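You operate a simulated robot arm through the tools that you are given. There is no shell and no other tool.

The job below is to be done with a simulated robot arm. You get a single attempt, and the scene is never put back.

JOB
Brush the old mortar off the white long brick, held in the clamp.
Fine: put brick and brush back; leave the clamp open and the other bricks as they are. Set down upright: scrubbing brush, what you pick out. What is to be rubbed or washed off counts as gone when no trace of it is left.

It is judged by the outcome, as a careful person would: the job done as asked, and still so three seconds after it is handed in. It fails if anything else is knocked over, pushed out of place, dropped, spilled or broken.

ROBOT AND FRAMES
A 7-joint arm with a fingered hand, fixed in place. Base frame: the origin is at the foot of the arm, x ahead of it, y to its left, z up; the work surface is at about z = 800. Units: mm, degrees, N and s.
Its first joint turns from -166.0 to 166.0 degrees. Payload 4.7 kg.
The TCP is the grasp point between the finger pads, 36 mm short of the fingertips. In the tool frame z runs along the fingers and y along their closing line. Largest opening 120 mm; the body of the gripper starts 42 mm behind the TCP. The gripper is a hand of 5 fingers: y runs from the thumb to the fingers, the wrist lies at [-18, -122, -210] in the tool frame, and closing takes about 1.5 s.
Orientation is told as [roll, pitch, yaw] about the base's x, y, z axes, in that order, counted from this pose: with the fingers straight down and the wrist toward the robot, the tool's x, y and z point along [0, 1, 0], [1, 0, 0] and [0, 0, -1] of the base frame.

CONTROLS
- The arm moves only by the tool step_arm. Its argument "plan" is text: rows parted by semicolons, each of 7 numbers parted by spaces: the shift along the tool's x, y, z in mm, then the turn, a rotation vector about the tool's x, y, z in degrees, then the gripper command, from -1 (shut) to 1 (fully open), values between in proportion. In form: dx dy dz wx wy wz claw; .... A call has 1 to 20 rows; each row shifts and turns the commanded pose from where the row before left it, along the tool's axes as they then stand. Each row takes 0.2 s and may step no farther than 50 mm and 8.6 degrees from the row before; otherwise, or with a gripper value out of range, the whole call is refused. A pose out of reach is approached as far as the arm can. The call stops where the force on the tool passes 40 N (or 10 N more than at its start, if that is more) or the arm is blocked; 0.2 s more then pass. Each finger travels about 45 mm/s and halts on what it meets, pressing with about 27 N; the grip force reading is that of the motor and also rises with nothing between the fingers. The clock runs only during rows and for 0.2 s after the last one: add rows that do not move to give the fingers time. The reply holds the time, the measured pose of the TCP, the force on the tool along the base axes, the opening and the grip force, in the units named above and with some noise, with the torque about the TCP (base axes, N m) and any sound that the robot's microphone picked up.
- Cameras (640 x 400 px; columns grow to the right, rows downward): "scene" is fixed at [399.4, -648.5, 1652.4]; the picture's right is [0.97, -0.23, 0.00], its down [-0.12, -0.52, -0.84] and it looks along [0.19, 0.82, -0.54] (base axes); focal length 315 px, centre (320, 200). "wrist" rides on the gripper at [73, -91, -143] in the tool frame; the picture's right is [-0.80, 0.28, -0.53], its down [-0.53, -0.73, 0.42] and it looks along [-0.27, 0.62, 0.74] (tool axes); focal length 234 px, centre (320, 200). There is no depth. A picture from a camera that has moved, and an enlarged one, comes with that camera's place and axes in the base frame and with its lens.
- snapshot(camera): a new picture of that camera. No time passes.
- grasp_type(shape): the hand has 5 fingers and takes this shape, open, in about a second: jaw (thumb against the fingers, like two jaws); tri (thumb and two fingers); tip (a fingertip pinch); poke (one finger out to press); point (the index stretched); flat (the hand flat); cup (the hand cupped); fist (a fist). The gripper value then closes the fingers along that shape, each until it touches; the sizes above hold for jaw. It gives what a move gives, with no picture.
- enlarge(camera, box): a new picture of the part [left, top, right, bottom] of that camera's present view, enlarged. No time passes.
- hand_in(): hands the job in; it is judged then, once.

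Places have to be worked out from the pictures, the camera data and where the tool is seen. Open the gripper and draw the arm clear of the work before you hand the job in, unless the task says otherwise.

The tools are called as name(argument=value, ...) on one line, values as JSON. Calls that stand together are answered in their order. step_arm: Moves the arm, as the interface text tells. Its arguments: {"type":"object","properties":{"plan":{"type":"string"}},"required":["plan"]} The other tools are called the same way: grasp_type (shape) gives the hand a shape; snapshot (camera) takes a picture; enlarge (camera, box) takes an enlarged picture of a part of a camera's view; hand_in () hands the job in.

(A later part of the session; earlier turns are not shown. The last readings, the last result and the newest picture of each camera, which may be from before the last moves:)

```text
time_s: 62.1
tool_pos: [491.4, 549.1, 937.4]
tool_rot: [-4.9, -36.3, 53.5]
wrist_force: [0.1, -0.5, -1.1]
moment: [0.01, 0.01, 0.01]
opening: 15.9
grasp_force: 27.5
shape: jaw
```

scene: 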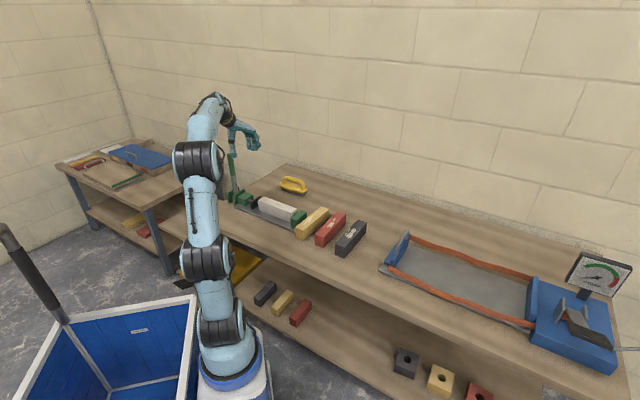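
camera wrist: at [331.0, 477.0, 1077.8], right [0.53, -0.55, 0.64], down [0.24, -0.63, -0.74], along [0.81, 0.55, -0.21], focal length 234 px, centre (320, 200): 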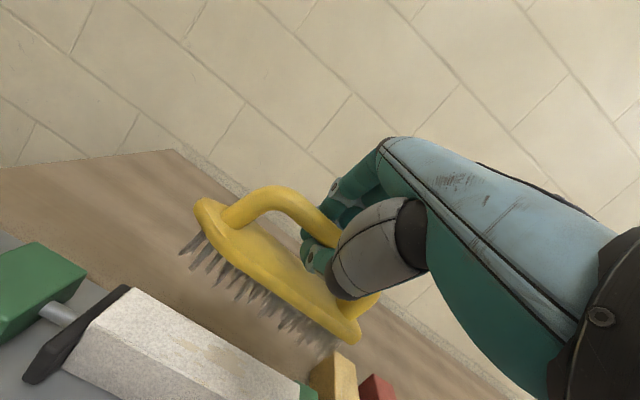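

enlarge(camera="scene", box=[255, 170, 325, 226])

snapshot(camera="wrist")

```text
7.14 times, centred on (290, 198) of scene
camera zoom: at [399.4, -648.5, 1652.4], right [0.97, -0.23, 0.0], down [-0.12, -0.52, -0.84], along [0.19, 0.82, -0.54], focal length 2248 px, centre (534, 214)
```

zoom: 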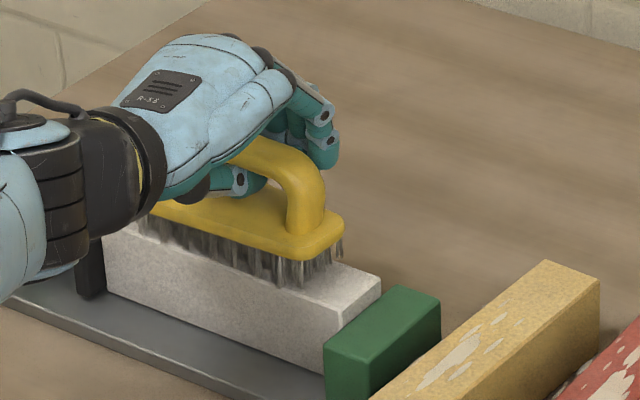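

```text
taken
camera wrist: at [331.1, 476.5, 992.9], right [0.53, -0.55, 0.64], down [0.24, -0.63, -0.74], along [0.81, 0.55, -0.21], focal length 234 px, centre (320, 200)
```

wrist: 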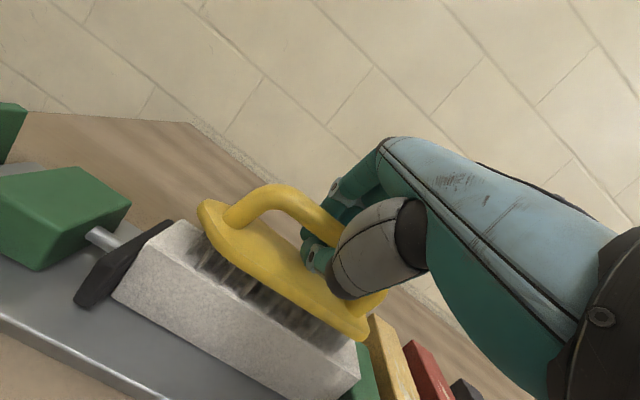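

Light contact only; the brush sits some 8–10 mm toward the wall side of the brick. I shift it 8 mm toward the robot and continue lowering.

step_arm(plan="0.8 -6.4 -4.8 0 0 0 -1; 0.2 -1.8 2.4 0 0 0 -1; 0 0 0 0 0 0 -1")

step_arm(plan="0.2 -1.8 2.4 0 0 0 -1; 0 0 0 0 0 0 -1")

snapshot(camera="wrist")

```text
time_s: 62.9
tool_pos: [484.0, 543.7, 935.5]
tool_rot: [-5.1, -36.4, 53.5]
wrist_force: [0.6, 0.0, 0.4]
moment: [0.01, 0.02, -0.02]
opening: 15.6
grasp_force: 26.9
shape: jaw
```

```text
time_s: 63.5
tool_pos: [485.0, 542.2, 929.6]
tool_rot: [-5.0, -36.3, 53.5]
wrist_force: [1.6, -0.2, 0.1]
moment: [-0.01, 0.03, -0.03]
opening: 16.0
grasp_force: 27.2
shape: jaw
```

```text
taken
camera wrist: at [324.4, 471.1, 986.9], right [0.53, -0.55, 0.64], down [0.24, -0.63, -0.74], along [0.81, 0.55, -0.21], focal length 234 px, centre (320, 200)
```

wrist: 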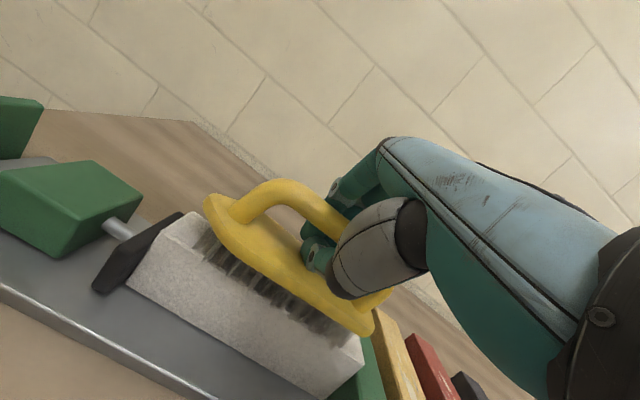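

The force stays near zero while the brush moves in the hand; I look closer at how it is sitting.

enlarge(camera="scene", box=[260, 180, 310, 220])

enlarge(camera="wrist", box=[170, 160, 410, 380])

```text
10.00 times, centred on (285, 200) of scene
camera zoom: at [399.4, -648.5, 1652.4], right [0.97, -0.23, 0.0], down [-0.12, -0.52, -0.84], along [0.19, 0.82, -0.54], focal length 3147 px, centre (670, 200)
```

zoom: 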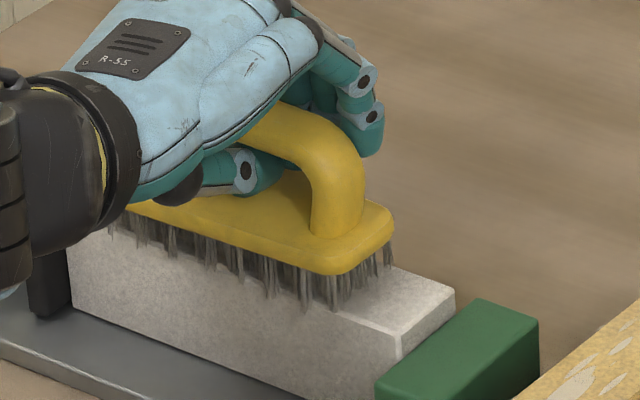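

```text
1.82 times, centred on (290, 270) of wrist
camera zoom: at [324.4, 471.1, 986.9], right [0.53, -0.55, 0.64], down [0.24, -0.63, -0.74], along [0.81, 0.55, -0.21], focal length 426 px, centre (374, 73)
```

zoom: 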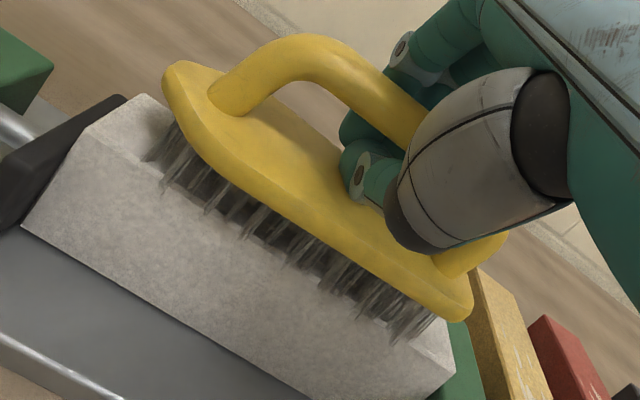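

Working it out, the bristle field now lies at p≈717–757, matching the brick's width, so it is centred. I lower a bit further to build pressing force.

step_arm(plan="0.2 -1.8 2.4 0 0 0 -1; 0 0 0 0 0 0 -1")

step_arm(plan="0.2 -1.8 2.4 0 0 0 -1; 0 0 0 0 0 0 -1")

enlarge(camera="wrist", box=[170, 160, 410, 380])

```text
time_s: 64.1
tool_pos: [484.4, 543.3, 929.8]
tool_rot: [-5.1, -36.4, 53.4]
wrist_force: [-0.2, 1.5, 7.7]
moment: [0.03, 0.02, 0.02]
opening: 15.8
grasp_force: 26.6
shape: jaw
```

```text
time_s: 64.7
tool_pos: [485.0, 543.6, 929.0]
tool_rot: [-4.9, -36.5, 53.5]
wrist_force: [-0.6, -0.8, 20.8]
moment: [0.12, -0.14, -0.03]
opening: 16.4
grasp_force: 27.3
shape: jaw
```

```text
1.82 times, centred on (290, 270) of wrist
camera zoom: at [324.3, 470.5, 982.9], right [0.53, -0.55, 0.64], down [0.24, -0.63, -0.74], along [0.81, 0.55, -0.2], focal length 426 px, centre (374, 73)
```

zoom: 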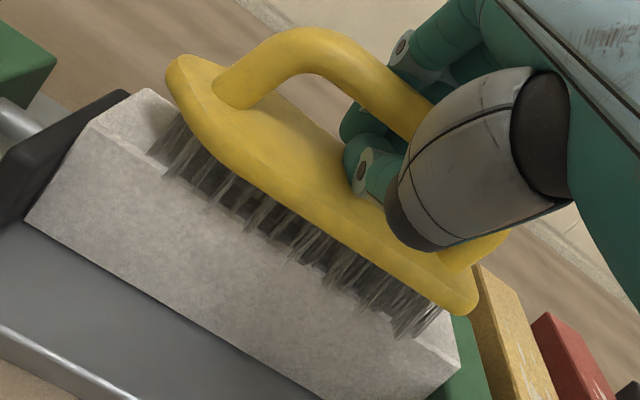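

Pressing with about 20 N now. I start with small strokes along the bed direction and check force and picture.

step_arm(plan="8 1 0 0 0 0 -1; 8 1 0 0 0 0 -1; -8 -1 0 0 0 0 -1; -8 -1 0 0 0 0 -1; -8 -1 0 0 0 0 -1; -8 -1 0 0 0 0 -1; 8 1 0 0 0 0 -1; 8 1 0 0 0 0 -1; 0 0 0 0 0 0 -1")

enlarge(camera="wrist", box=[170, 160, 410, 380])

enlarge(camera="scene", box=[255, 170, 325, 226])

```text
time_s: 66.7
tool_pos: [484.2, 544.1, 925.7]
tool_rot: [-5.0, -36.3, 53.5]
wrist_force: [5.0, -3.3, 16.6]
moment: [0.15, -0.37, -0.1]
opening: 16.6
grasp_force: 26.9
shape: jaw
```

```text
1.82 times, centred on (290, 270) of wrist
camera zoom: at [324.4, 471.1, 980.9], right [0.53, -0.55, 0.64], down [0.24, -0.63, -0.74], along [0.81, 0.55, -0.21], focal length 426 px, centre (374, 73)
```

zoom: 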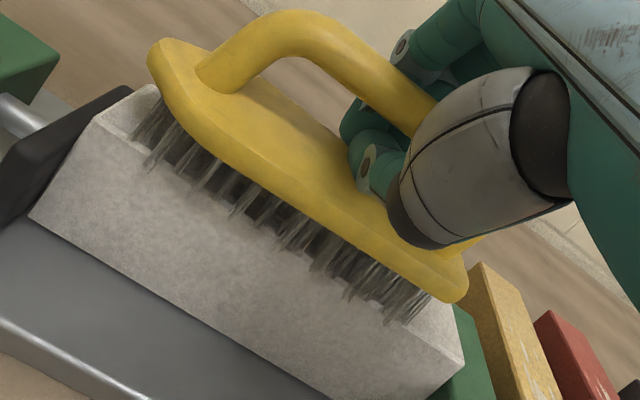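

```text
7.14 times, centred on (290, 198) of scene
camera zoom: at [399.4, -648.5, 1652.4], right [0.97, -0.23, 0.0], down [-0.12, -0.52, -0.84], along [0.19, 0.82, -0.54], focal length 2248 px, centre (534, 214)
```

zoom: 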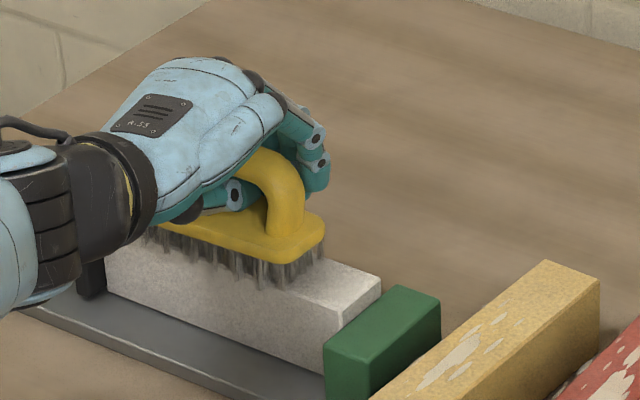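

The brush slides a little along in the hand, so longer strokes are needed. I stroke ±36 mm along the brick.

step_arm(plan="11.9 1.4 0 0 0 0 -1; 11.9 1.4 0 0 0 0 -1; 11.9 1.4 0 0 0 0 -1; -11.9 -1.4 0 0 0 0 -1; -11.9 -1.4 0 0 0 0 -1; -11.9 -1.4 0 0 0 0 -1; -11.9 -1.4 0 0 0 0 -1; -11.9 -1.4 0 0 0 0 -1; -11.9 -1.4 0 0 0 0 -1; 11.9 1.4 0 0 0 0 -1; 11.9 1.4 0 0 0 0 -1; 11.9 1.4 0 0 0 0 -1; 11.9 1.4 0 0 0 0 -1; 11.9 1.4 0 0 0 0 -1; 11.9 1.4 0 0 0 0 -1; -11.9 -1.4 0 0 0 0 -1; -11.9 -1.4 0 0 0 0 -1; -11.9 -1.4 0 0 0 0 -1")

enlarge(camera="wrist", box=[170, 160, 410, 380])

enlarge(camera="scene", box=[255, 170, 325, 226])

```text
time_s: 70.5
tool_pos: [484.8, 543.9, 925.2]
tool_rot: [-4.8, -36.4, 53.6]
wrist_force: [-3.0, 2.2, 13.9]
moment: [0.23, -0.14, 0.1]
opening: 16.2
grasp_force: 27.2
shape: jaw
```

```text
1.82 times, centred on (290, 270) of wrist
camera zoom: at [324.2, 471.1, 980.9], right [0.53, -0.55, 0.64], down [0.24, -0.63, -0.74], along [0.81, 0.55, -0.2], focal length 426 px, centre (374, 73)
```

zoom: 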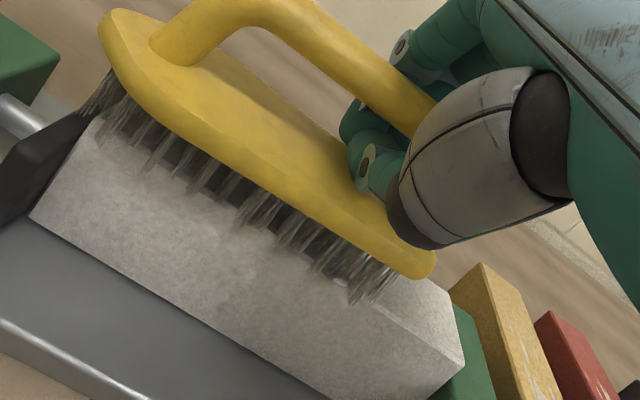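

```text
7.14 times, centred on (290, 198) of scene
camera zoom: at [399.4, -648.5, 1652.4], right [0.97, -0.23, 0.0], down [-0.12, -0.52, -0.84], along [0.19, 0.82, -0.54], focal length 2248 px, centre (534, 214)
```

zoom: 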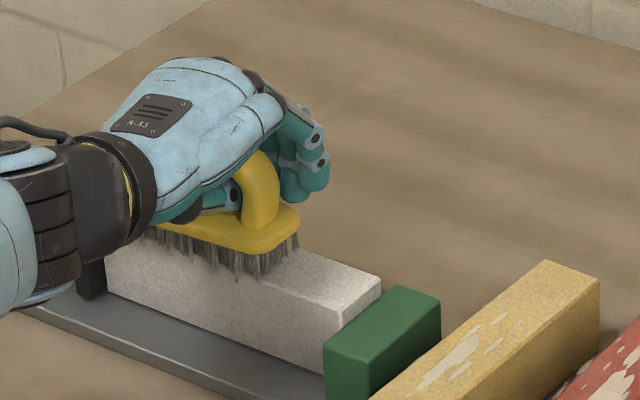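

Brush drifted left in the hand; the hand is now near the handle's right foot. More strokes, biased to the right so the brush is carried over the whole mortar area.

step_arm(plan="-11.9 -1.4 0 0 0 0 -1; -11.9 -1.4 0 0 0 0 -1; -11.9 -1.4 0 0 0 0 -1; -11.9 -1.4 0 0 0 0 -1; 11.9 1.4 0 0 0 0 -1; 11.9 1.4 0 0 0 0 -1; 11.9 1.4 0 0 0 0 -1; 11.9 1.4 0 0 0 0 -1; -11.9 -1.4 0 0 0 0 -1; -11.9 -1.4 0 0 0 0 -1; -11.9 -1.4 0 0 0 0 -1; -11.9 -1.4 0 0 0 0 -1; 11.9 1.4 0 0 0 0 -1; 11.9 1.4 0 0 0 0 -1; 11.9 1.4 0 0 0 0 -1; 11.9 1.4 0 0 0 0 -1; 0 0 0 0 0 0 -1")

enlarge(camera="wrist", box=[170, 160, 410, 380])

enlarge(camera="scene", box=[255, 170, 325, 226])

```text
time_s: 74.1
tool_pos: [484.3, 543.5, 925.4]
tool_rot: [-5.0, -36.3, 53.5]
wrist_force: [2.2, -1.9, 7.7]
moment: [0.05, -0.12, -0.05]
opening: 15.3
grasp_force: 26.8
shape: jaw
```

```text
1.82 times, centred on (290, 270) of wrist
camera zoom: at [324.8, 470.9, 980.8], right [0.53, -0.55, 0.64], down [0.24, -0.63, -0.74], along [0.81, 0.55, -0.21], focal length 426 px, centre (374, 73)
```

zoom: 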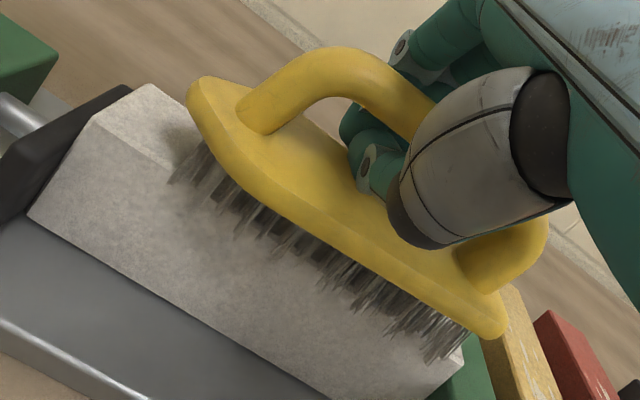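

```text
7.14 times, centred on (290, 198) of scene
camera zoom: at [399.4, -648.5, 1652.4], right [0.97, -0.23, 0.0], down [-0.12, -0.52, -0.84], along [0.19, 0.82, -0.54], focal length 2248 px, centre (534, 214)
```

zoom: 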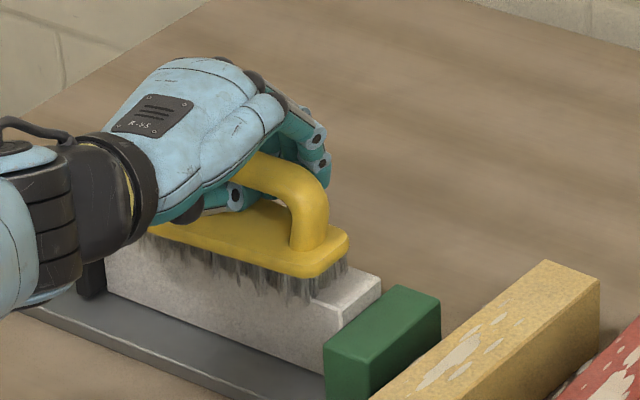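

Brush has been rubbed over the area; I lift it 80 mm to inspect the brick's top.

step_arm(plan="-0.7 5.9 -8 0 0 0 -1; -2.1 17.8 -24 0 0 0 -1; -2.8 23.7 -32.1 0 0 0 -1; 0 0 0 0 0 0 -1")

enlarge(camera="scene", box=[255, 170, 325, 226])

snapshot(camera="wrist")

```text
time_s: 75.1
tool_pos: [485.6, 544.5, 1007.1]
tool_rot: [-5.0, -36.4, 53.6]
wrist_force: [-0.7, 0.0, -1.6]
moment: [0.03, -0.03, 0.0]
opening: 15.4
grasp_force: 26.9
shape: jaw
```

```text
7.14 times, centred on (290, 198) of scene
camera zoom: at [399.4, -648.5, 1652.4], right [0.97, -0.23, 0.0], down [-0.12, -0.52, -0.84], along [0.19, 0.82, -0.54], focal length 2248 px, centre (534, 214)
```

zoom: 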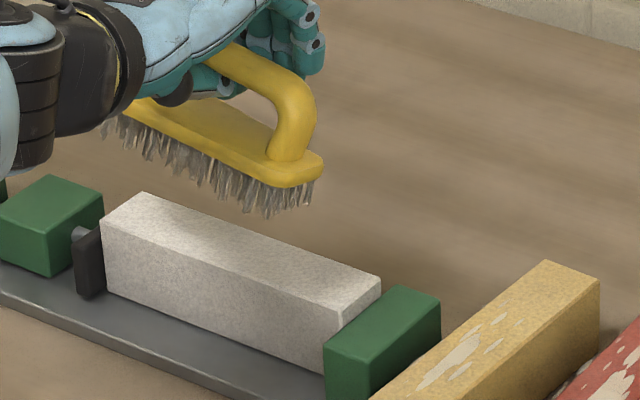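

```text
taken
camera wrist: at [325.3, 471.5, 1062.4], right [0.53, -0.55, 0.64], down [0.24, -0.63, -0.74], along [0.81, 0.55, -0.21], focal length 234 px, centre (320, 200)
```

wrist: 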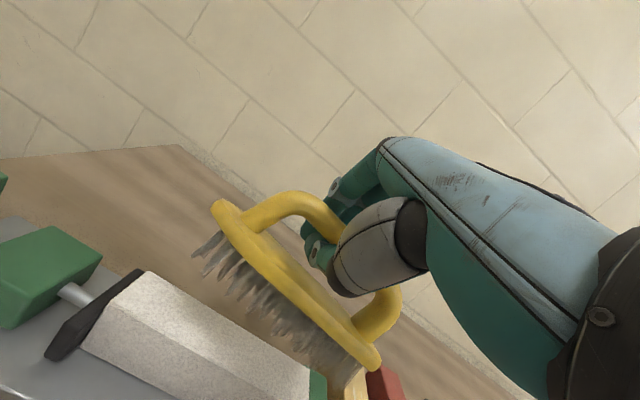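

The mortar seems gone. I enlarge strongly to look for any remaining trace.

enlarge(camera="scene", box=[264, 192, 300, 216])

enlarge(camera="wrist", box=[60, 250, 330, 400])

```text
16.00 times, centred on (282, 204) of scene
camera zoom: at [399.4, -648.5, 1652.4], right [0.97, -0.23, 0.0], down [-0.12, -0.52, -0.84], along [0.19, 0.82, -0.54], focal length 5035 px, centre (928, 136)
```

zoom: 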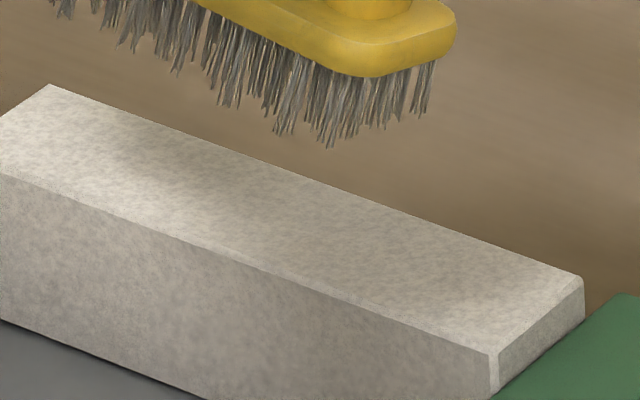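

```text
2.37 times, centred on (195, 325) of wrist
camera zoom: at [325.3, 471.5, 1062.4], right [0.53, -0.55, 0.64], down [0.24, -0.63, -0.74], along [0.81, 0.55, -0.21], focal length 555 px, centre (616, -96)
```

zoom: 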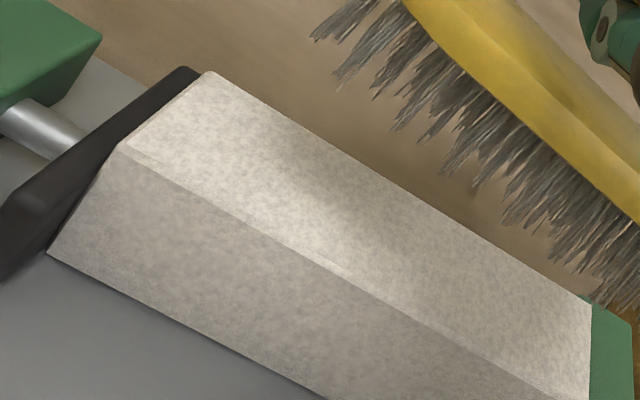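

The top looks clean, though shaded by the brush. I carry the brush toward its home spot (staying high) and then inspect the brick in full light.

step_arm(plan="9.1 31.3 22.3 0 0 0 -1; 9.1 31.3 22.3 0 0 0 -1; 9.1 31.3 22.3 0 0 0 -1; 9.1 31.3 22.3 0 0 0 -1; 9.1 31.3 22.3 0 0 0 -1; 9 31.2 22.2 0 0 0 -1; 0 0 0 0 0 0 -1")

enlarge(camera="scene", box=[260, 185, 308, 217])

snapshot(camera="wrist")

enlarge(camera="scene", box=[240, 130, 340, 220])

```text
time_s: 76.7
tool_pos: [588.6, 756.4, 1004.6]
tool_rot: [-5.0, -36.4, 53.5]
wrist_force: [0.3, 0.3, -1.4]
moment: [0.02, -0.04, -0.03]
opening: 15.4
grasp_force: 27.1
shape: jaw
```

```text
12.50 times, centred on (284, 201) of scene
camera zoom: at [399.4, -648.5, 1652.4], right [0.97, -0.23, 0.0], down [-0.12, -0.52, -0.84], along [0.19, 0.82, -0.54], focal length 3934 px, centre (770, 188)
```

zoom: 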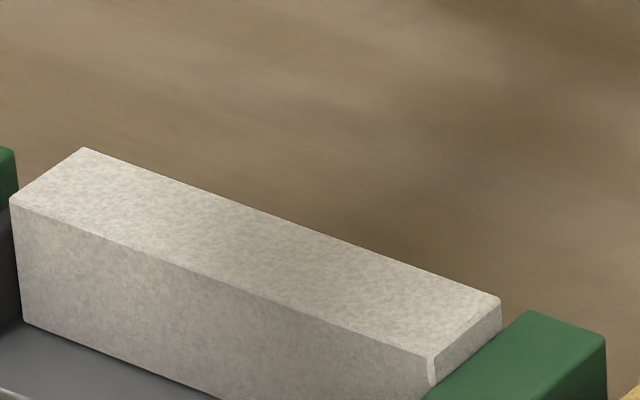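

```text
taken
camera wrist: at [429.2, 683.7, 1060.9], right [0.53, -0.55, 0.64], down [0.24, -0.63, -0.74], along [0.81, 0.55, -0.21], focal length 234 px, centre (320, 200)
```

wrist: 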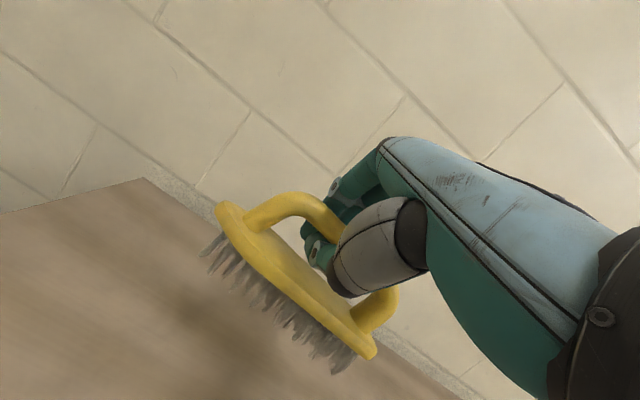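

```text
4.44 times, centred on (290, 175) of scene
camera zoom: at [399.4, -648.5, 1652.4], right [0.97, -0.23, 0.0], down [-0.12, -0.52, -0.84], along [0.19, 0.82, -0.54], focal length 1399 px, centre (453, 311)
```

zoom: 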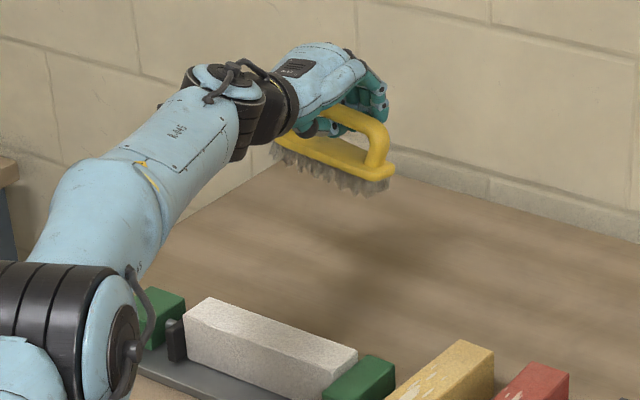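

In full light the brick's top looks clean. Now I lower the brush toward the bench at its home spot, stopping some 20 mm above to compare its position with the start picture.

step_arm(plan="2.1 -17.8 24.1 0 0 0 -1; 2.1 -17.8 24.1 0 0 0 -1; 2.1 -17.8 24.1 0 0 0 -1; 2 -17 23 0 0 0 -1; 0 0 0 0 0 0 -1")

enlarge(camera="scene", box=[210, 140, 330, 240])

snapshot(camera="wrist")

```text
time_s: 77.9
tool_pos: [589.9, 757.2, 886.2]
tool_rot: [-5.0, -36.4, 53.6]
wrist_force: [-0.9, -0.6, -0.9]
moment: [0.05, 0.0, 0.0]
opening: 15.4
grasp_force: 27.2
shape: jaw
```

```text
4.00 times, centred on (270, 190) of scene
camera zoom: at [399.4, -648.5, 1652.4], right [0.97, -0.23, 0.0], down [-0.12, -0.52, -0.84], along [0.19, 0.82, -0.54], focal length 1259 px, centre (520, 240)
```

zoom: 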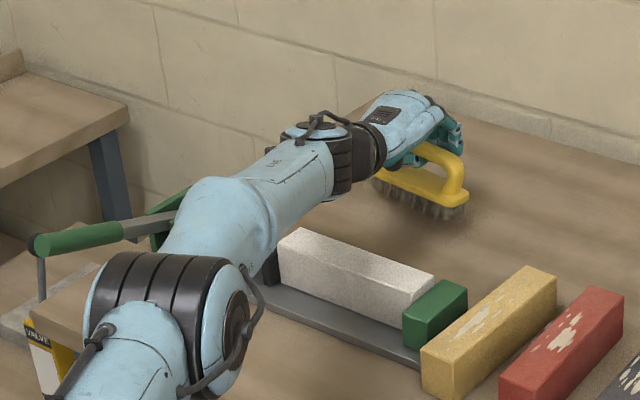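

```text
taken
camera wrist: at [429.0, 685.1, 941.7], right [0.53, -0.55, 0.64], down [0.24, -0.63, -0.74], along [0.81, 0.55, -0.21], focal length 234 px, centre (320, 200)
```

wrist: 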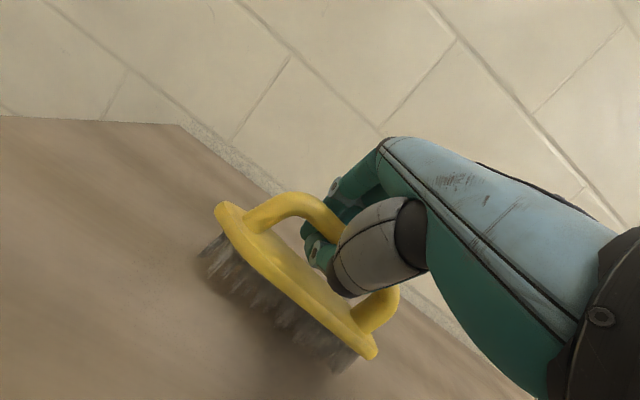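

I take the same enlarged frame as in the beginning to compare the brush position.

enlarge(camera="scene", box=[220, 145, 300, 215])

```text
5.71 times, centred on (260, 180) of scene
camera zoom: at [399.4, -648.5, 1652.4], right [0.97, -0.23, 0.0], down [-0.12, -0.52, -0.84], along [0.19, 0.82, -0.54], focal length 1798 px, centre (663, 314)
```

zoom: 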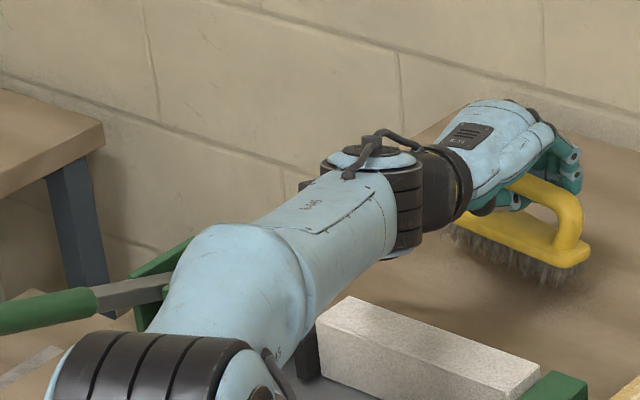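

It needs about +8 mm toward the wall and 5 mm toward the left, and it is still ~20 mm up. I apply this while lowering, then feel for the bench.

step_arm(plan="4.2 7 4.8 0 0 0 -1; 0.5 -4.1 5.6 0 0 0 -1; 0.5 -4.1 5.6 0 0 0 -1; 0 0 0 0 0 0 -1")

step_arm(plan="0.2 -1.8 2.4 0 0 0 -1; 0 0 0 0 0 0 -1")

enlarge(camera="scene", box=[220, 145, 300, 215])

```text
time_s: 78.9
tool_pos: [591.5, 767.3, 872.0]
tool_rot: [-5.0, -36.3, 53.5]
wrist_force: [1.1, 0.0, -1.1]
moment: [0.0, 0.03, -0.01]
opening: 15.7
grasp_force: 26.9
shape: jaw
```

```text
time_s: 79.5
tool_pos: [591.2, 765.8, 868.4]
tool_rot: [-5.1, -36.3, 53.5]
wrist_force: [-0.1, 0.2, -0.5]
moment: [0.02, 0.0, -0.02]
opening: 15.6
grasp_force: 26.9
shape: jaw
```

```text
5.71 times, centred on (260, 180) of scene
camera zoom: at [399.4, -648.5, 1652.4], right [0.97, -0.23, 0.0], down [-0.12, -0.52, -0.84], along [0.19, 0.82, -0.54], focal length 1798 px, centre (663, 314)
```

zoom: 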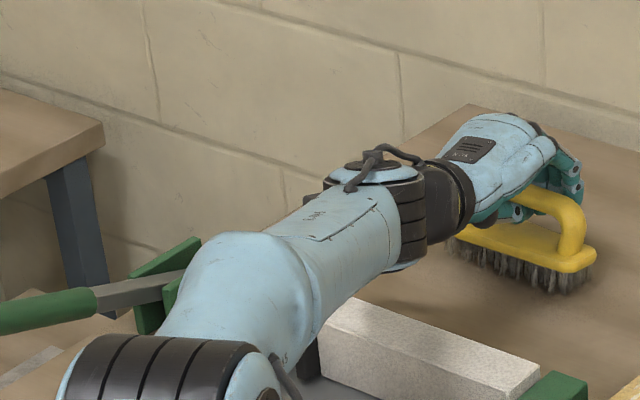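

The picture suggests within about 1 cm of the start place. I shift 5 mm back toward the robot and lower until the bristles touch.

step_arm(plan="0.5 -4 -3 0 0 0 -1; 0.2 -1.8 2.4 0 0 0 -1; 0 0 0 0 0 0 -1")

step_arm(plan="0.2 -1.8 2.4 0 0 0 -1; 0 0 0 0 0 0 -1")

snapshot(camera="wrist")

enlarge(camera="scene", box=[265, 160, 315, 200])

```text
time_s: 80.3
tool_pos: [585.1, 762.0, 867.3]
tool_rot: [-5.1, -36.3, 53.5]
wrist_force: [-1.1, -0.2, -0.4]
moment: [0.0, -0.02, -0.01]
opening: 15.2
grasp_force: 26.2
shape: jaw
```

```text
time_s: 80.9
tool_pos: [587.7, 763.6, 863.2]
tool_rot: [-5.0, -36.4, 53.6]
wrist_force: [0.3, 0.6, 0.0]
moment: [0.03, -0.05, -0.02]
opening: 15.7
grasp_force: 26.9
shape: jaw
```

```text
taken
camera wrist: at [427.0, 689.6, 918.9], right [0.53, -0.55, 0.64], down [0.24, -0.63, -0.74], along [0.81, 0.55, -0.21], focal length 234 px, centre (320, 200)
```

wrist: 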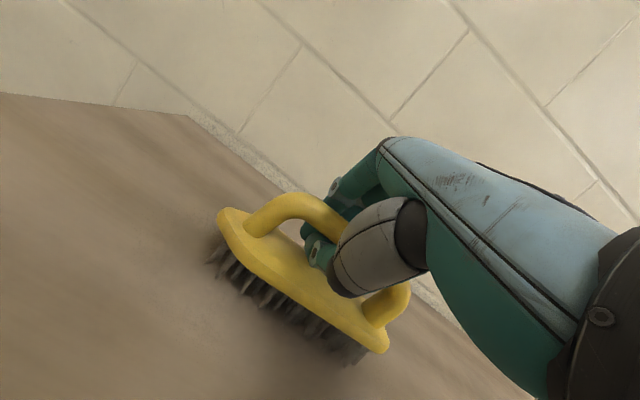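

```text
10.00 times, centred on (290, 180) of scene
camera zoom: at [399.4, -648.5, 1652.4], right [0.97, -0.23, 0.0], down [-0.12, -0.52, -0.84], along [0.19, 0.82, -0.54], focal length 3147 px, centre (620, 400)
```

zoom: 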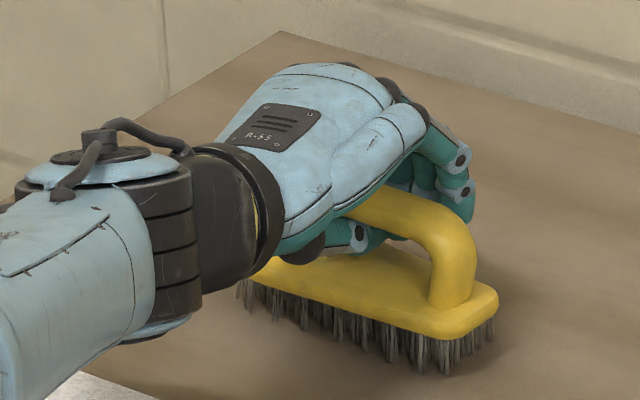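

The brush has levelled itself on contact. One more small press to be sure it stands, then I open slowly.

step_arm(plan="0.2 -1.8 2.4 0 0 0 -1; 0 0 0 0 0 0 -1")

enlarge(camera="scene", box=[265, 160, 315, 200])

```text
time_s: 81.5
tool_pos: [586.6, 762.5, 860.6]
tool_rot: [-4.8, -36.3, 53.5]
wrist_force: [-0.8, 0.2, 0.1]
moment: [0.01, 0.0, 0.04]
opening: 15.4
grasp_force: 26.9
shape: jaw
```

```text
10.00 times, centred on (290, 180) of scene
camera zoom: at [399.4, -648.5, 1652.4], right [0.97, -0.23, 0.0], down [-0.12, -0.52, -0.84], along [0.19, 0.82, -0.54], focal length 3147 px, centre (620, 400)
```

zoom: 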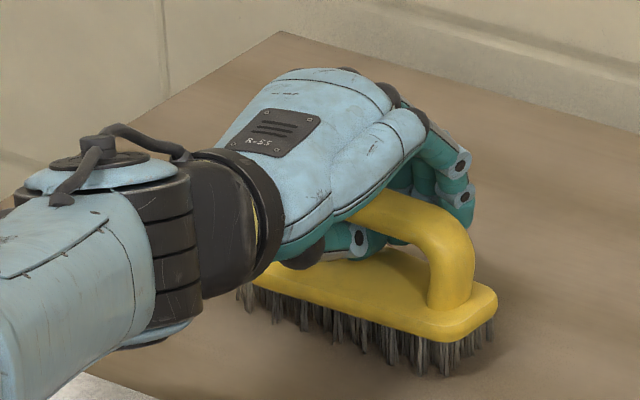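

The brush stands still while the hand slid down on its bar. I open only to ~40 mm first so the tilted thumb does not press on the base, then withdraw along the tool axis.

step_arm(plan="0 0 0 0 0 0 -0.6; 0 0 0 0 0 0 -0.45; 0 0 0 0 0 0 -0.35; 0 0 0 0 0 0 -0.35")

enlarge(camera="scene", box=[265, 160, 315, 200])

enlarge(camera="wrist", box=[190, 150, 430, 390])

```text
time_s: 82.5
tool_pos: [586.4, 762.0, 862.8]
tool_rot: [-5.0, -36.6, 53.5]
wrist_force: [-1.2, -0.7, 23.8]
moment: [0.1, 0.0, -0.02]
opening: 35.5
grasp_force: 0.1
shape: jaw
```

```text
10.00 times, centred on (290, 180) of scene
camera zoom: at [399.4, -648.5, 1652.4], right [0.97, -0.23, 0.0], down [-0.12, -0.52, -0.84], along [0.19, 0.82, -0.54], focal length 3147 px, centre (620, 400)
```

zoom: 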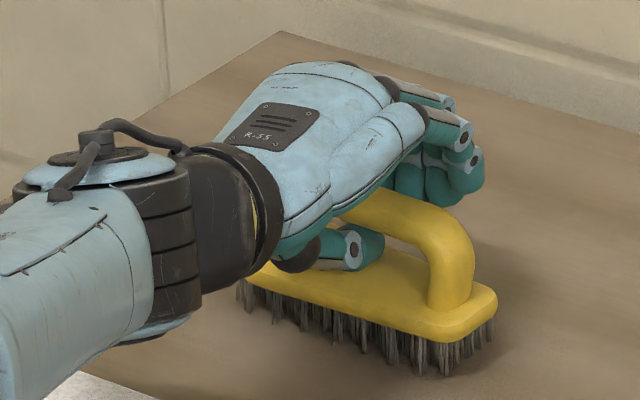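

```text
1.67 times, centred on (310, 270) of wrist
camera zoom: at [426.4, 688.9, 919.4], right [0.53, -0.55, 0.64], down [0.24, -0.63, -0.74], along [0.81, 0.55, -0.2], focal length 390 px, centre (337, 83)
```

zoom: 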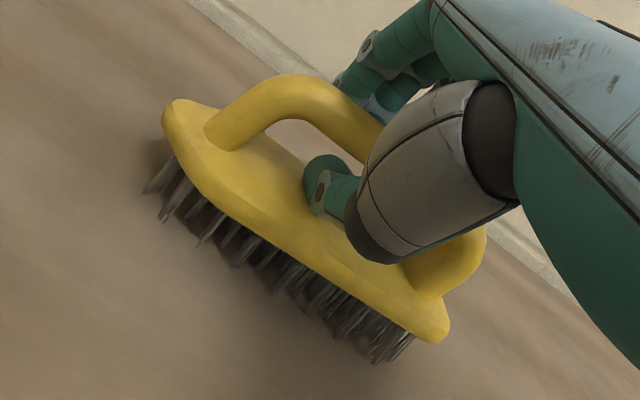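

The thumb rests on the base with ~24 N. I back out along the tool axis in small steps.

step_arm(plan="0 0 -4 0 0 0 -0.35; 0 0 -6 0 0 0 -0.35; 0 0 -8 0 0 0 -0.35; 0 0 0 0 0 0 -0.35")

enlarge(camera="scene", box=[265, 160, 315, 200])

enlarge(camera="wrist", box=[190, 150, 430, 390])

```text
time_s: 83.5
tool_pos: [577.8, 753.5, 874.5]
tool_rot: [-5.1, -36.3, 53.6]
wrist_force: [0.2, 0.8, 9.4]
moment: [0.08, -0.07, 0.0]
opening: 37.2
grasp_force: 0.1
shape: jaw
```

```text
10.00 times, centred on (290, 180) of scene
camera zoom: at [399.4, -648.5, 1652.4], right [0.97, -0.23, 0.0], down [-0.12, -0.52, -0.84], along [0.19, 0.82, -0.54], focal length 3147 px, centre (620, 400)
```

zoom: 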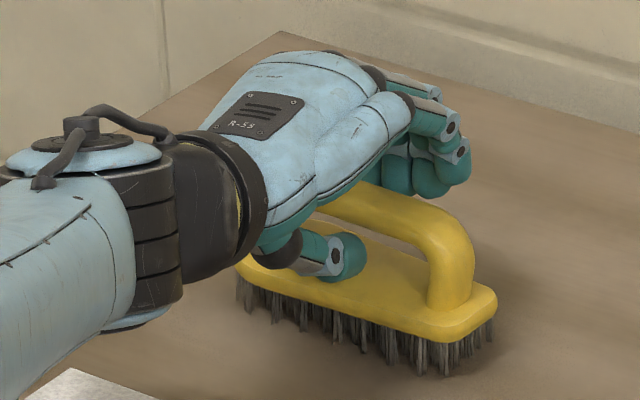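

```text
1.67 times, centred on (310, 270) of wrist
camera zoom: at [418.6, 681.5, 930.3], right [0.53, -0.55, 0.64], down [0.24, -0.63, -0.74], along [0.81, 0.55, -0.21], focal length 390 px, centre (337, 83)
```

zoom: 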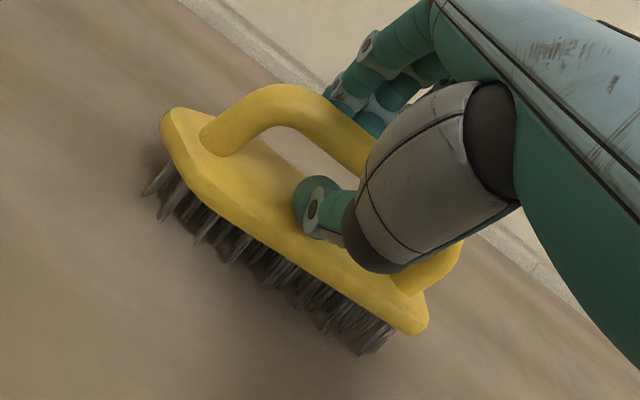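

Brush stays put; thumb is clear of the bar. I continue withdrawing along the tool axis, then go up.

step_arm(plan="0 0 -10 0 0 0 -0.35; 0 0 -15 0 0 0 -0.35; 0 0 -20 0 0 0 -0.3; 0 0 -25 0 0 0 -0.2; 0 0 -30 0 0 0 0; -2.1 17.8 -24 0 0 0 0; -2.1 17.8 -24 0 0 0 0; 0 0 0 0 0 0 0")

enlarge(camera="scene", box=[220, 145, 300, 215])

snapshot(camera="wrist")

```text
time_s: 85.3
tool_pos: [539.6, 711.3, 1016.1]
tool_rot: [-4.9, -36.3, 53.4]
wrist_force: [-0.1, 0.7, 0.0]
moment: [0.0, -0.03, -0.04]
opening: 59.7
grasp_force: 0.0
shape: jaw
```

```text
5.71 times, centred on (260, 180) of scene
camera zoom: at [399.4, -648.5, 1652.4], right [0.97, -0.23, 0.0], down [-0.12, -0.52, -0.84], along [0.19, 0.82, -0.54], focal length 1798 px, centre (663, 314)
```

zoom: 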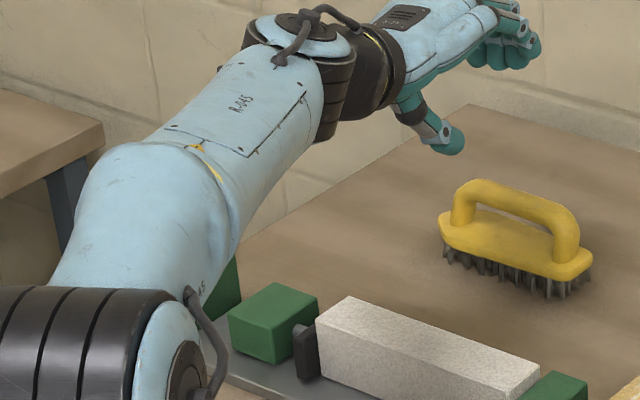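

```text
taken
camera wrist: at [380.0, 638.9, 1071.0], right [0.53, -0.55, 0.64], down [0.24, -0.63, -0.74], along [0.81, 0.55, -0.21], focal length 234 px, centre (320, 200)
```

wrist: 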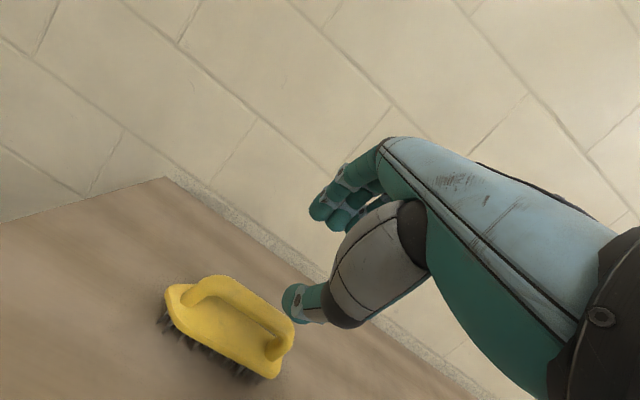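

The brush stands upright within 2–3 mm of its starting place. I bring the hand back to upright orientation and move to inspect the brick's top from close by.

step_arm(plan="0 0 0 0 0 3.5 0.15; 0 0 0 0 0 3.5 0.15; 0 0 0 7.4 0 0 0.15; 0 0 0 7.4 0 0 0.15; 0 0 0 7.4 0 0 0.15; 0 0 0 7.4 0 0 0.15; 0 0 0 7 0 0 0.15; 0 0 0 0 0 0 0.15")

```text
time_s: 87.1
tool_pos: [537.3, 712.1, 1015.1]
tool_rot: [0.1, 0.1, 45.0]
wrist_force: [0.2, -0.2, 0.4]
moment: [0.0, -0.01, 0.0]
opening: 68.7
grasp_force: 0.1
shape: jaw
```

Hand is upright again. I move to the inspection viewpoint beside the clamp.

step_arm(plan="-30.1 -28.1 4.2 0 0 0 0.15; -30.1 -28.1 4.2 0 0 0 0.15; -30.1 -28.1 4.2 0 0 0 0.15; -30.1 -28.1 4.2 0 0 0 0.15; -30.1 -28.1 4.2 0 0 0 0.15; -30.1 -28.1 4.2 0 0 0 0.15; 0 0 0 0 0 0 0.15")

snapshot(camera="wrist")

enlarge(camera="wrist", box=[60, 130, 320, 300])

```text
time_s: 88.7
tool_pos: [544.5, 465.9, 989.0]
tool_rot: [0.2, 0.0, 45.0]
wrist_force: [0.6, -0.4, -0.5]
moment: [-0.01, 0.0, -0.01]
opening: 68.9
grasp_force: 0.0
shape: jaw
```

```text
taken
camera wrist: at [429.9, 453.2, 1132.7], right [0.77, -0.37, 0.52], down [-0.14, -0.89, -0.43], along [0.63, 0.25, -0.74], focal length 234 px, centre (320, 200)
```

wrist: 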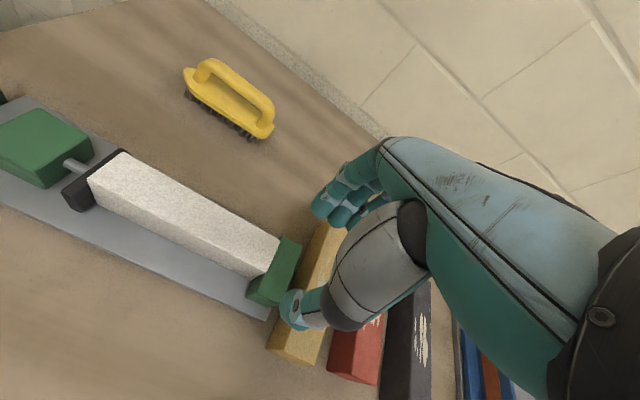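

```text
2.35 times, centred on (190, 215) of wrist
camera zoom: at [429.9, 453.2, 1132.7], right [0.77, -0.37, 0.52], down [-0.14, -0.89, -0.43], along [0.63, 0.25, -0.74], focal length 551 px, centre (626, 165)
```

zoom: 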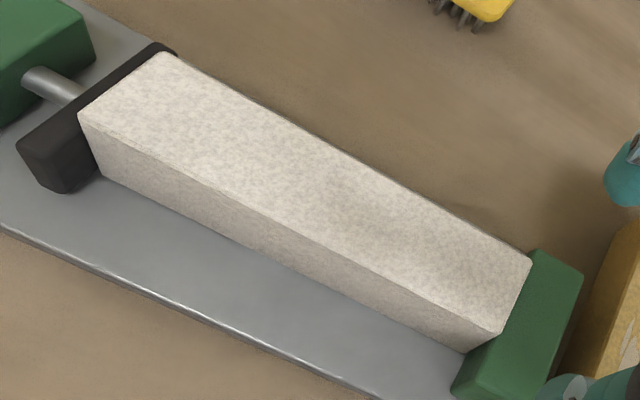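

The top looks clean; two more strong enlargements to look for faint traces.

enlarge(camera="wrist", box=[90, 150, 190, 220])

enlarge(camera="wrist", box=[180, 190, 290, 275])

```text
5.71 times, centred on (140, 185) of wrist
camera zoom: at [429.9, 453.2, 1132.7], right [0.77, -0.37, 0.52], down [-0.14, -0.89, -0.43], along [0.63, 0.25, -0.74], focal length 1338 px, centre (1349, 286)
```

zoom: 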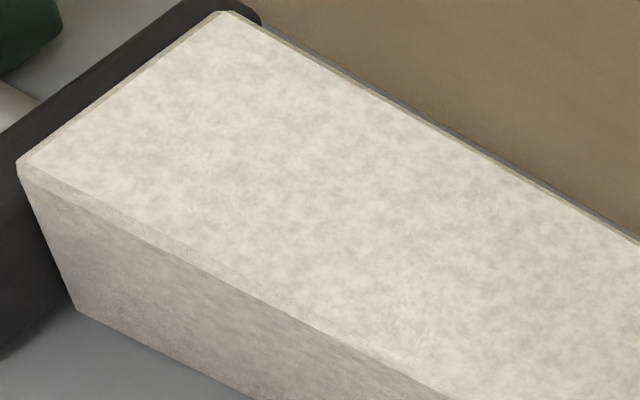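

```text
4.71 times, centred on (235, 232) of wrist
camera zoom: at [429.9, 453.2, 1132.7], right [0.77, -0.37, 0.52], down [-0.14, -0.89, -0.43], along [0.63, 0.25, -0.74], focal length 1102 px, centre (720, 47)
```

zoom: 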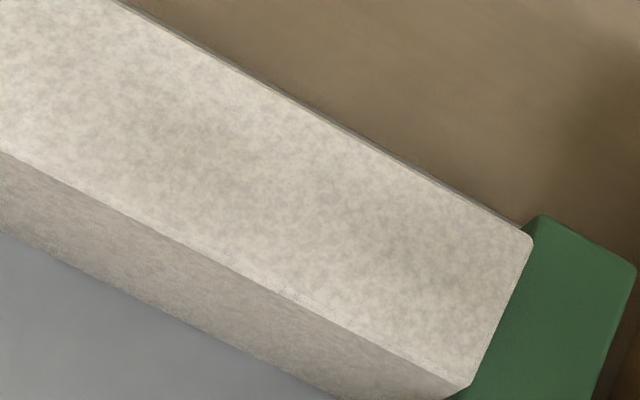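

No trace is left on the brick. Now I open the clamp again: the lever tip is near s≈210 mm toward the robot at z≈907. I move above it with the hand fully open, to push its tip back up with the thumb from the robot side.

step_arm(plan="40.6 -15.4 -7.9 0 0 0 1; 40.6 -15.4 -7.9 0 0 0 1; 40.6 -15.4 -7.9 0 0 0 1; 40.6 -15.4 -7.9 0 0 0 1; 40.6 -15.4 -7.9 0 0 0 1; 40.6 -15.4 -7.9 0 0 0 1; 40.6 -15.4 -7.9 0 0 0 1; 40.6 -15.4 -7.9 0 0 0 1; 40.6 -15.4 -7.9 0 0 0 1; 0 0 0 0 0 0 1")

snapshot(camera="wrist")

enlarge(camera="wrist", box=[180, 150, 380, 350])

```text
time_s: 90.9
tool_pos: [190.6, 627.5, 1061.5]
tool_rot: [0.2, -0.1, 45.0]
wrist_force: [-0.3, 0.2, 0.4]
moment: [0.03, 0.04, 0.01]
opening: 119.8
grasp_force: 0.1
shape: jaw
```

```text
taken
camera wrist: at [75.2, 614.3, 1203.9], right [0.77, -0.37, 0.52], down [-0.14, -0.89, -0.43], along [0.63, 0.25, -0.74], focal length 234 px, centre (320, 200)
```

wrist: 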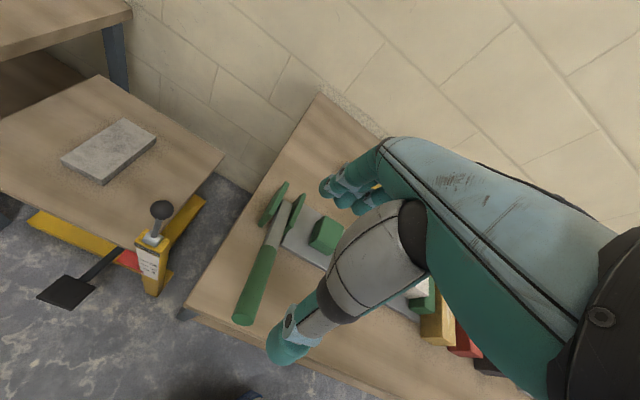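

```text
2.00 times, centred on (280, 250) of wrist
camera zoom: at [75.2, 614.3, 1203.9], right [0.77, -0.37, 0.52], down [-0.14, -0.89, -0.43], along [0.63, 0.25, -0.74], focal length 468 px, centre (400, 100)
```

zoom: 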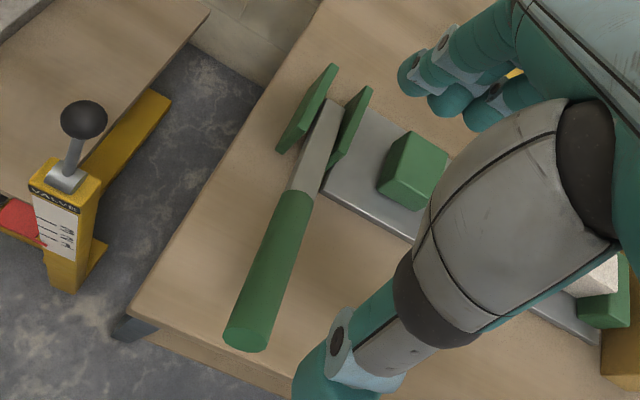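

Refined: pivot z≈833, lever tip near s≈204, z≈907 at 70°. I shift 7 mm further toward the robot so the thumb passes outside the tip, and descend to z≈935 for a look.

step_arm(plan="0 -7 0 0 0 0 1; 0 0 40 0 0 0 1; 0 0 40 0 0 0 1; 0 0 30 0 0 0 1; 0 0 16 0 0 0 1; 0 0 0 0 0 0 1")

enlarge(camera="wrist", box=[180, 150, 400, 370])

enlarge(camera="scene", box=[180, 140, 290, 230])

```text
time_s: 92.3
tool_pos: [185.6, 620.7, 936.6]
tool_rot: [0.3, 0.0, 45.0]
wrist_force: [-0.4, 0.2, -0.4]
moment: [-0.02, -0.02, -0.01]
opening: 119.8
grasp_force: 0.0
shape: jaw
```

```text
1.82 times, centred on (290, 260) of wrist
camera zoom: at [69.4, 608.5, 1078.9], right [0.77, -0.37, 0.52], down [-0.14, -0.89, -0.43], along [0.63, 0.25, -0.74], focal length 426 px, centre (374, 91)
```

zoom: 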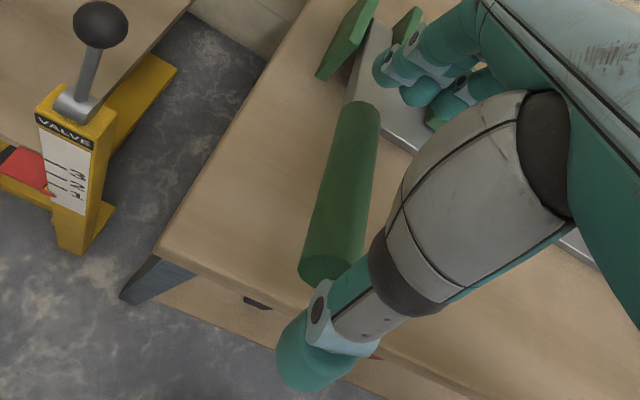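

```text
4.44 times, centred on (235, 185) of scene
camera zoom: at [399.4, -648.5, 1652.4], right [0.97, -0.23, 0.0], down [-0.12, -0.52, -0.84], along [0.19, 0.82, -0.54], focal length 1399 px, centre (698, 267)
```

zoom: 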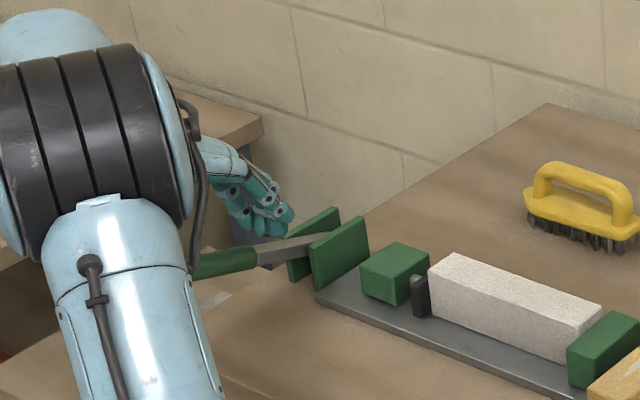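

Thumb is just outside the lever's end. I lower 12 mm more and push gently toward the wall (+y).

step_arm(plan="0 0 6 0 0 0 1; 0 0 6 0 0 0 1; 0 4 0 0 0 0 1; 0 4 0 0 0 0 1; 0 3 0 0 0 0 1; 0 0 0 0 0 0 1")

enlarge(camera="wrist", box=[180, 150, 400, 370])

```text
time_s: 93.7
tool_pos: [191.9, 628.5, 923.8]
tool_rot: [0.2, 0.1, 45.0]
wrist_force: [-7.6, -6.5, 0.5]
moment: [-0.07, 0.06, 0.01]
opening: 119.9
grasp_force: 0.0
shape: jaw
```

```text
1.82 times, centred on (290, 260) of wrist
camera zoom: at [76.3, 616.4, 1067.0], right [0.77, -0.37, 0.52], down [-0.14, -0.89, -0.43], along [0.63, 0.25, -0.74], focal length 426 px, centre (374, 91)
```

zoom: 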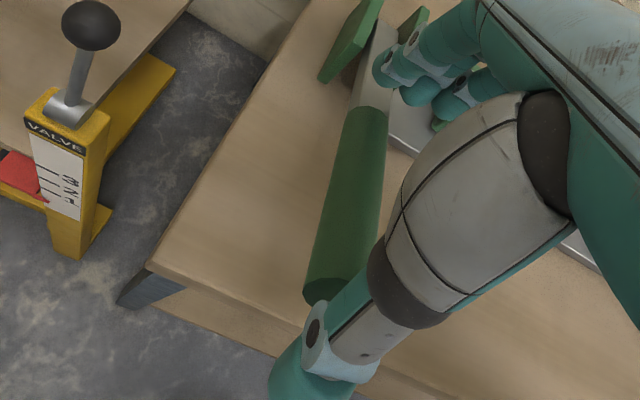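

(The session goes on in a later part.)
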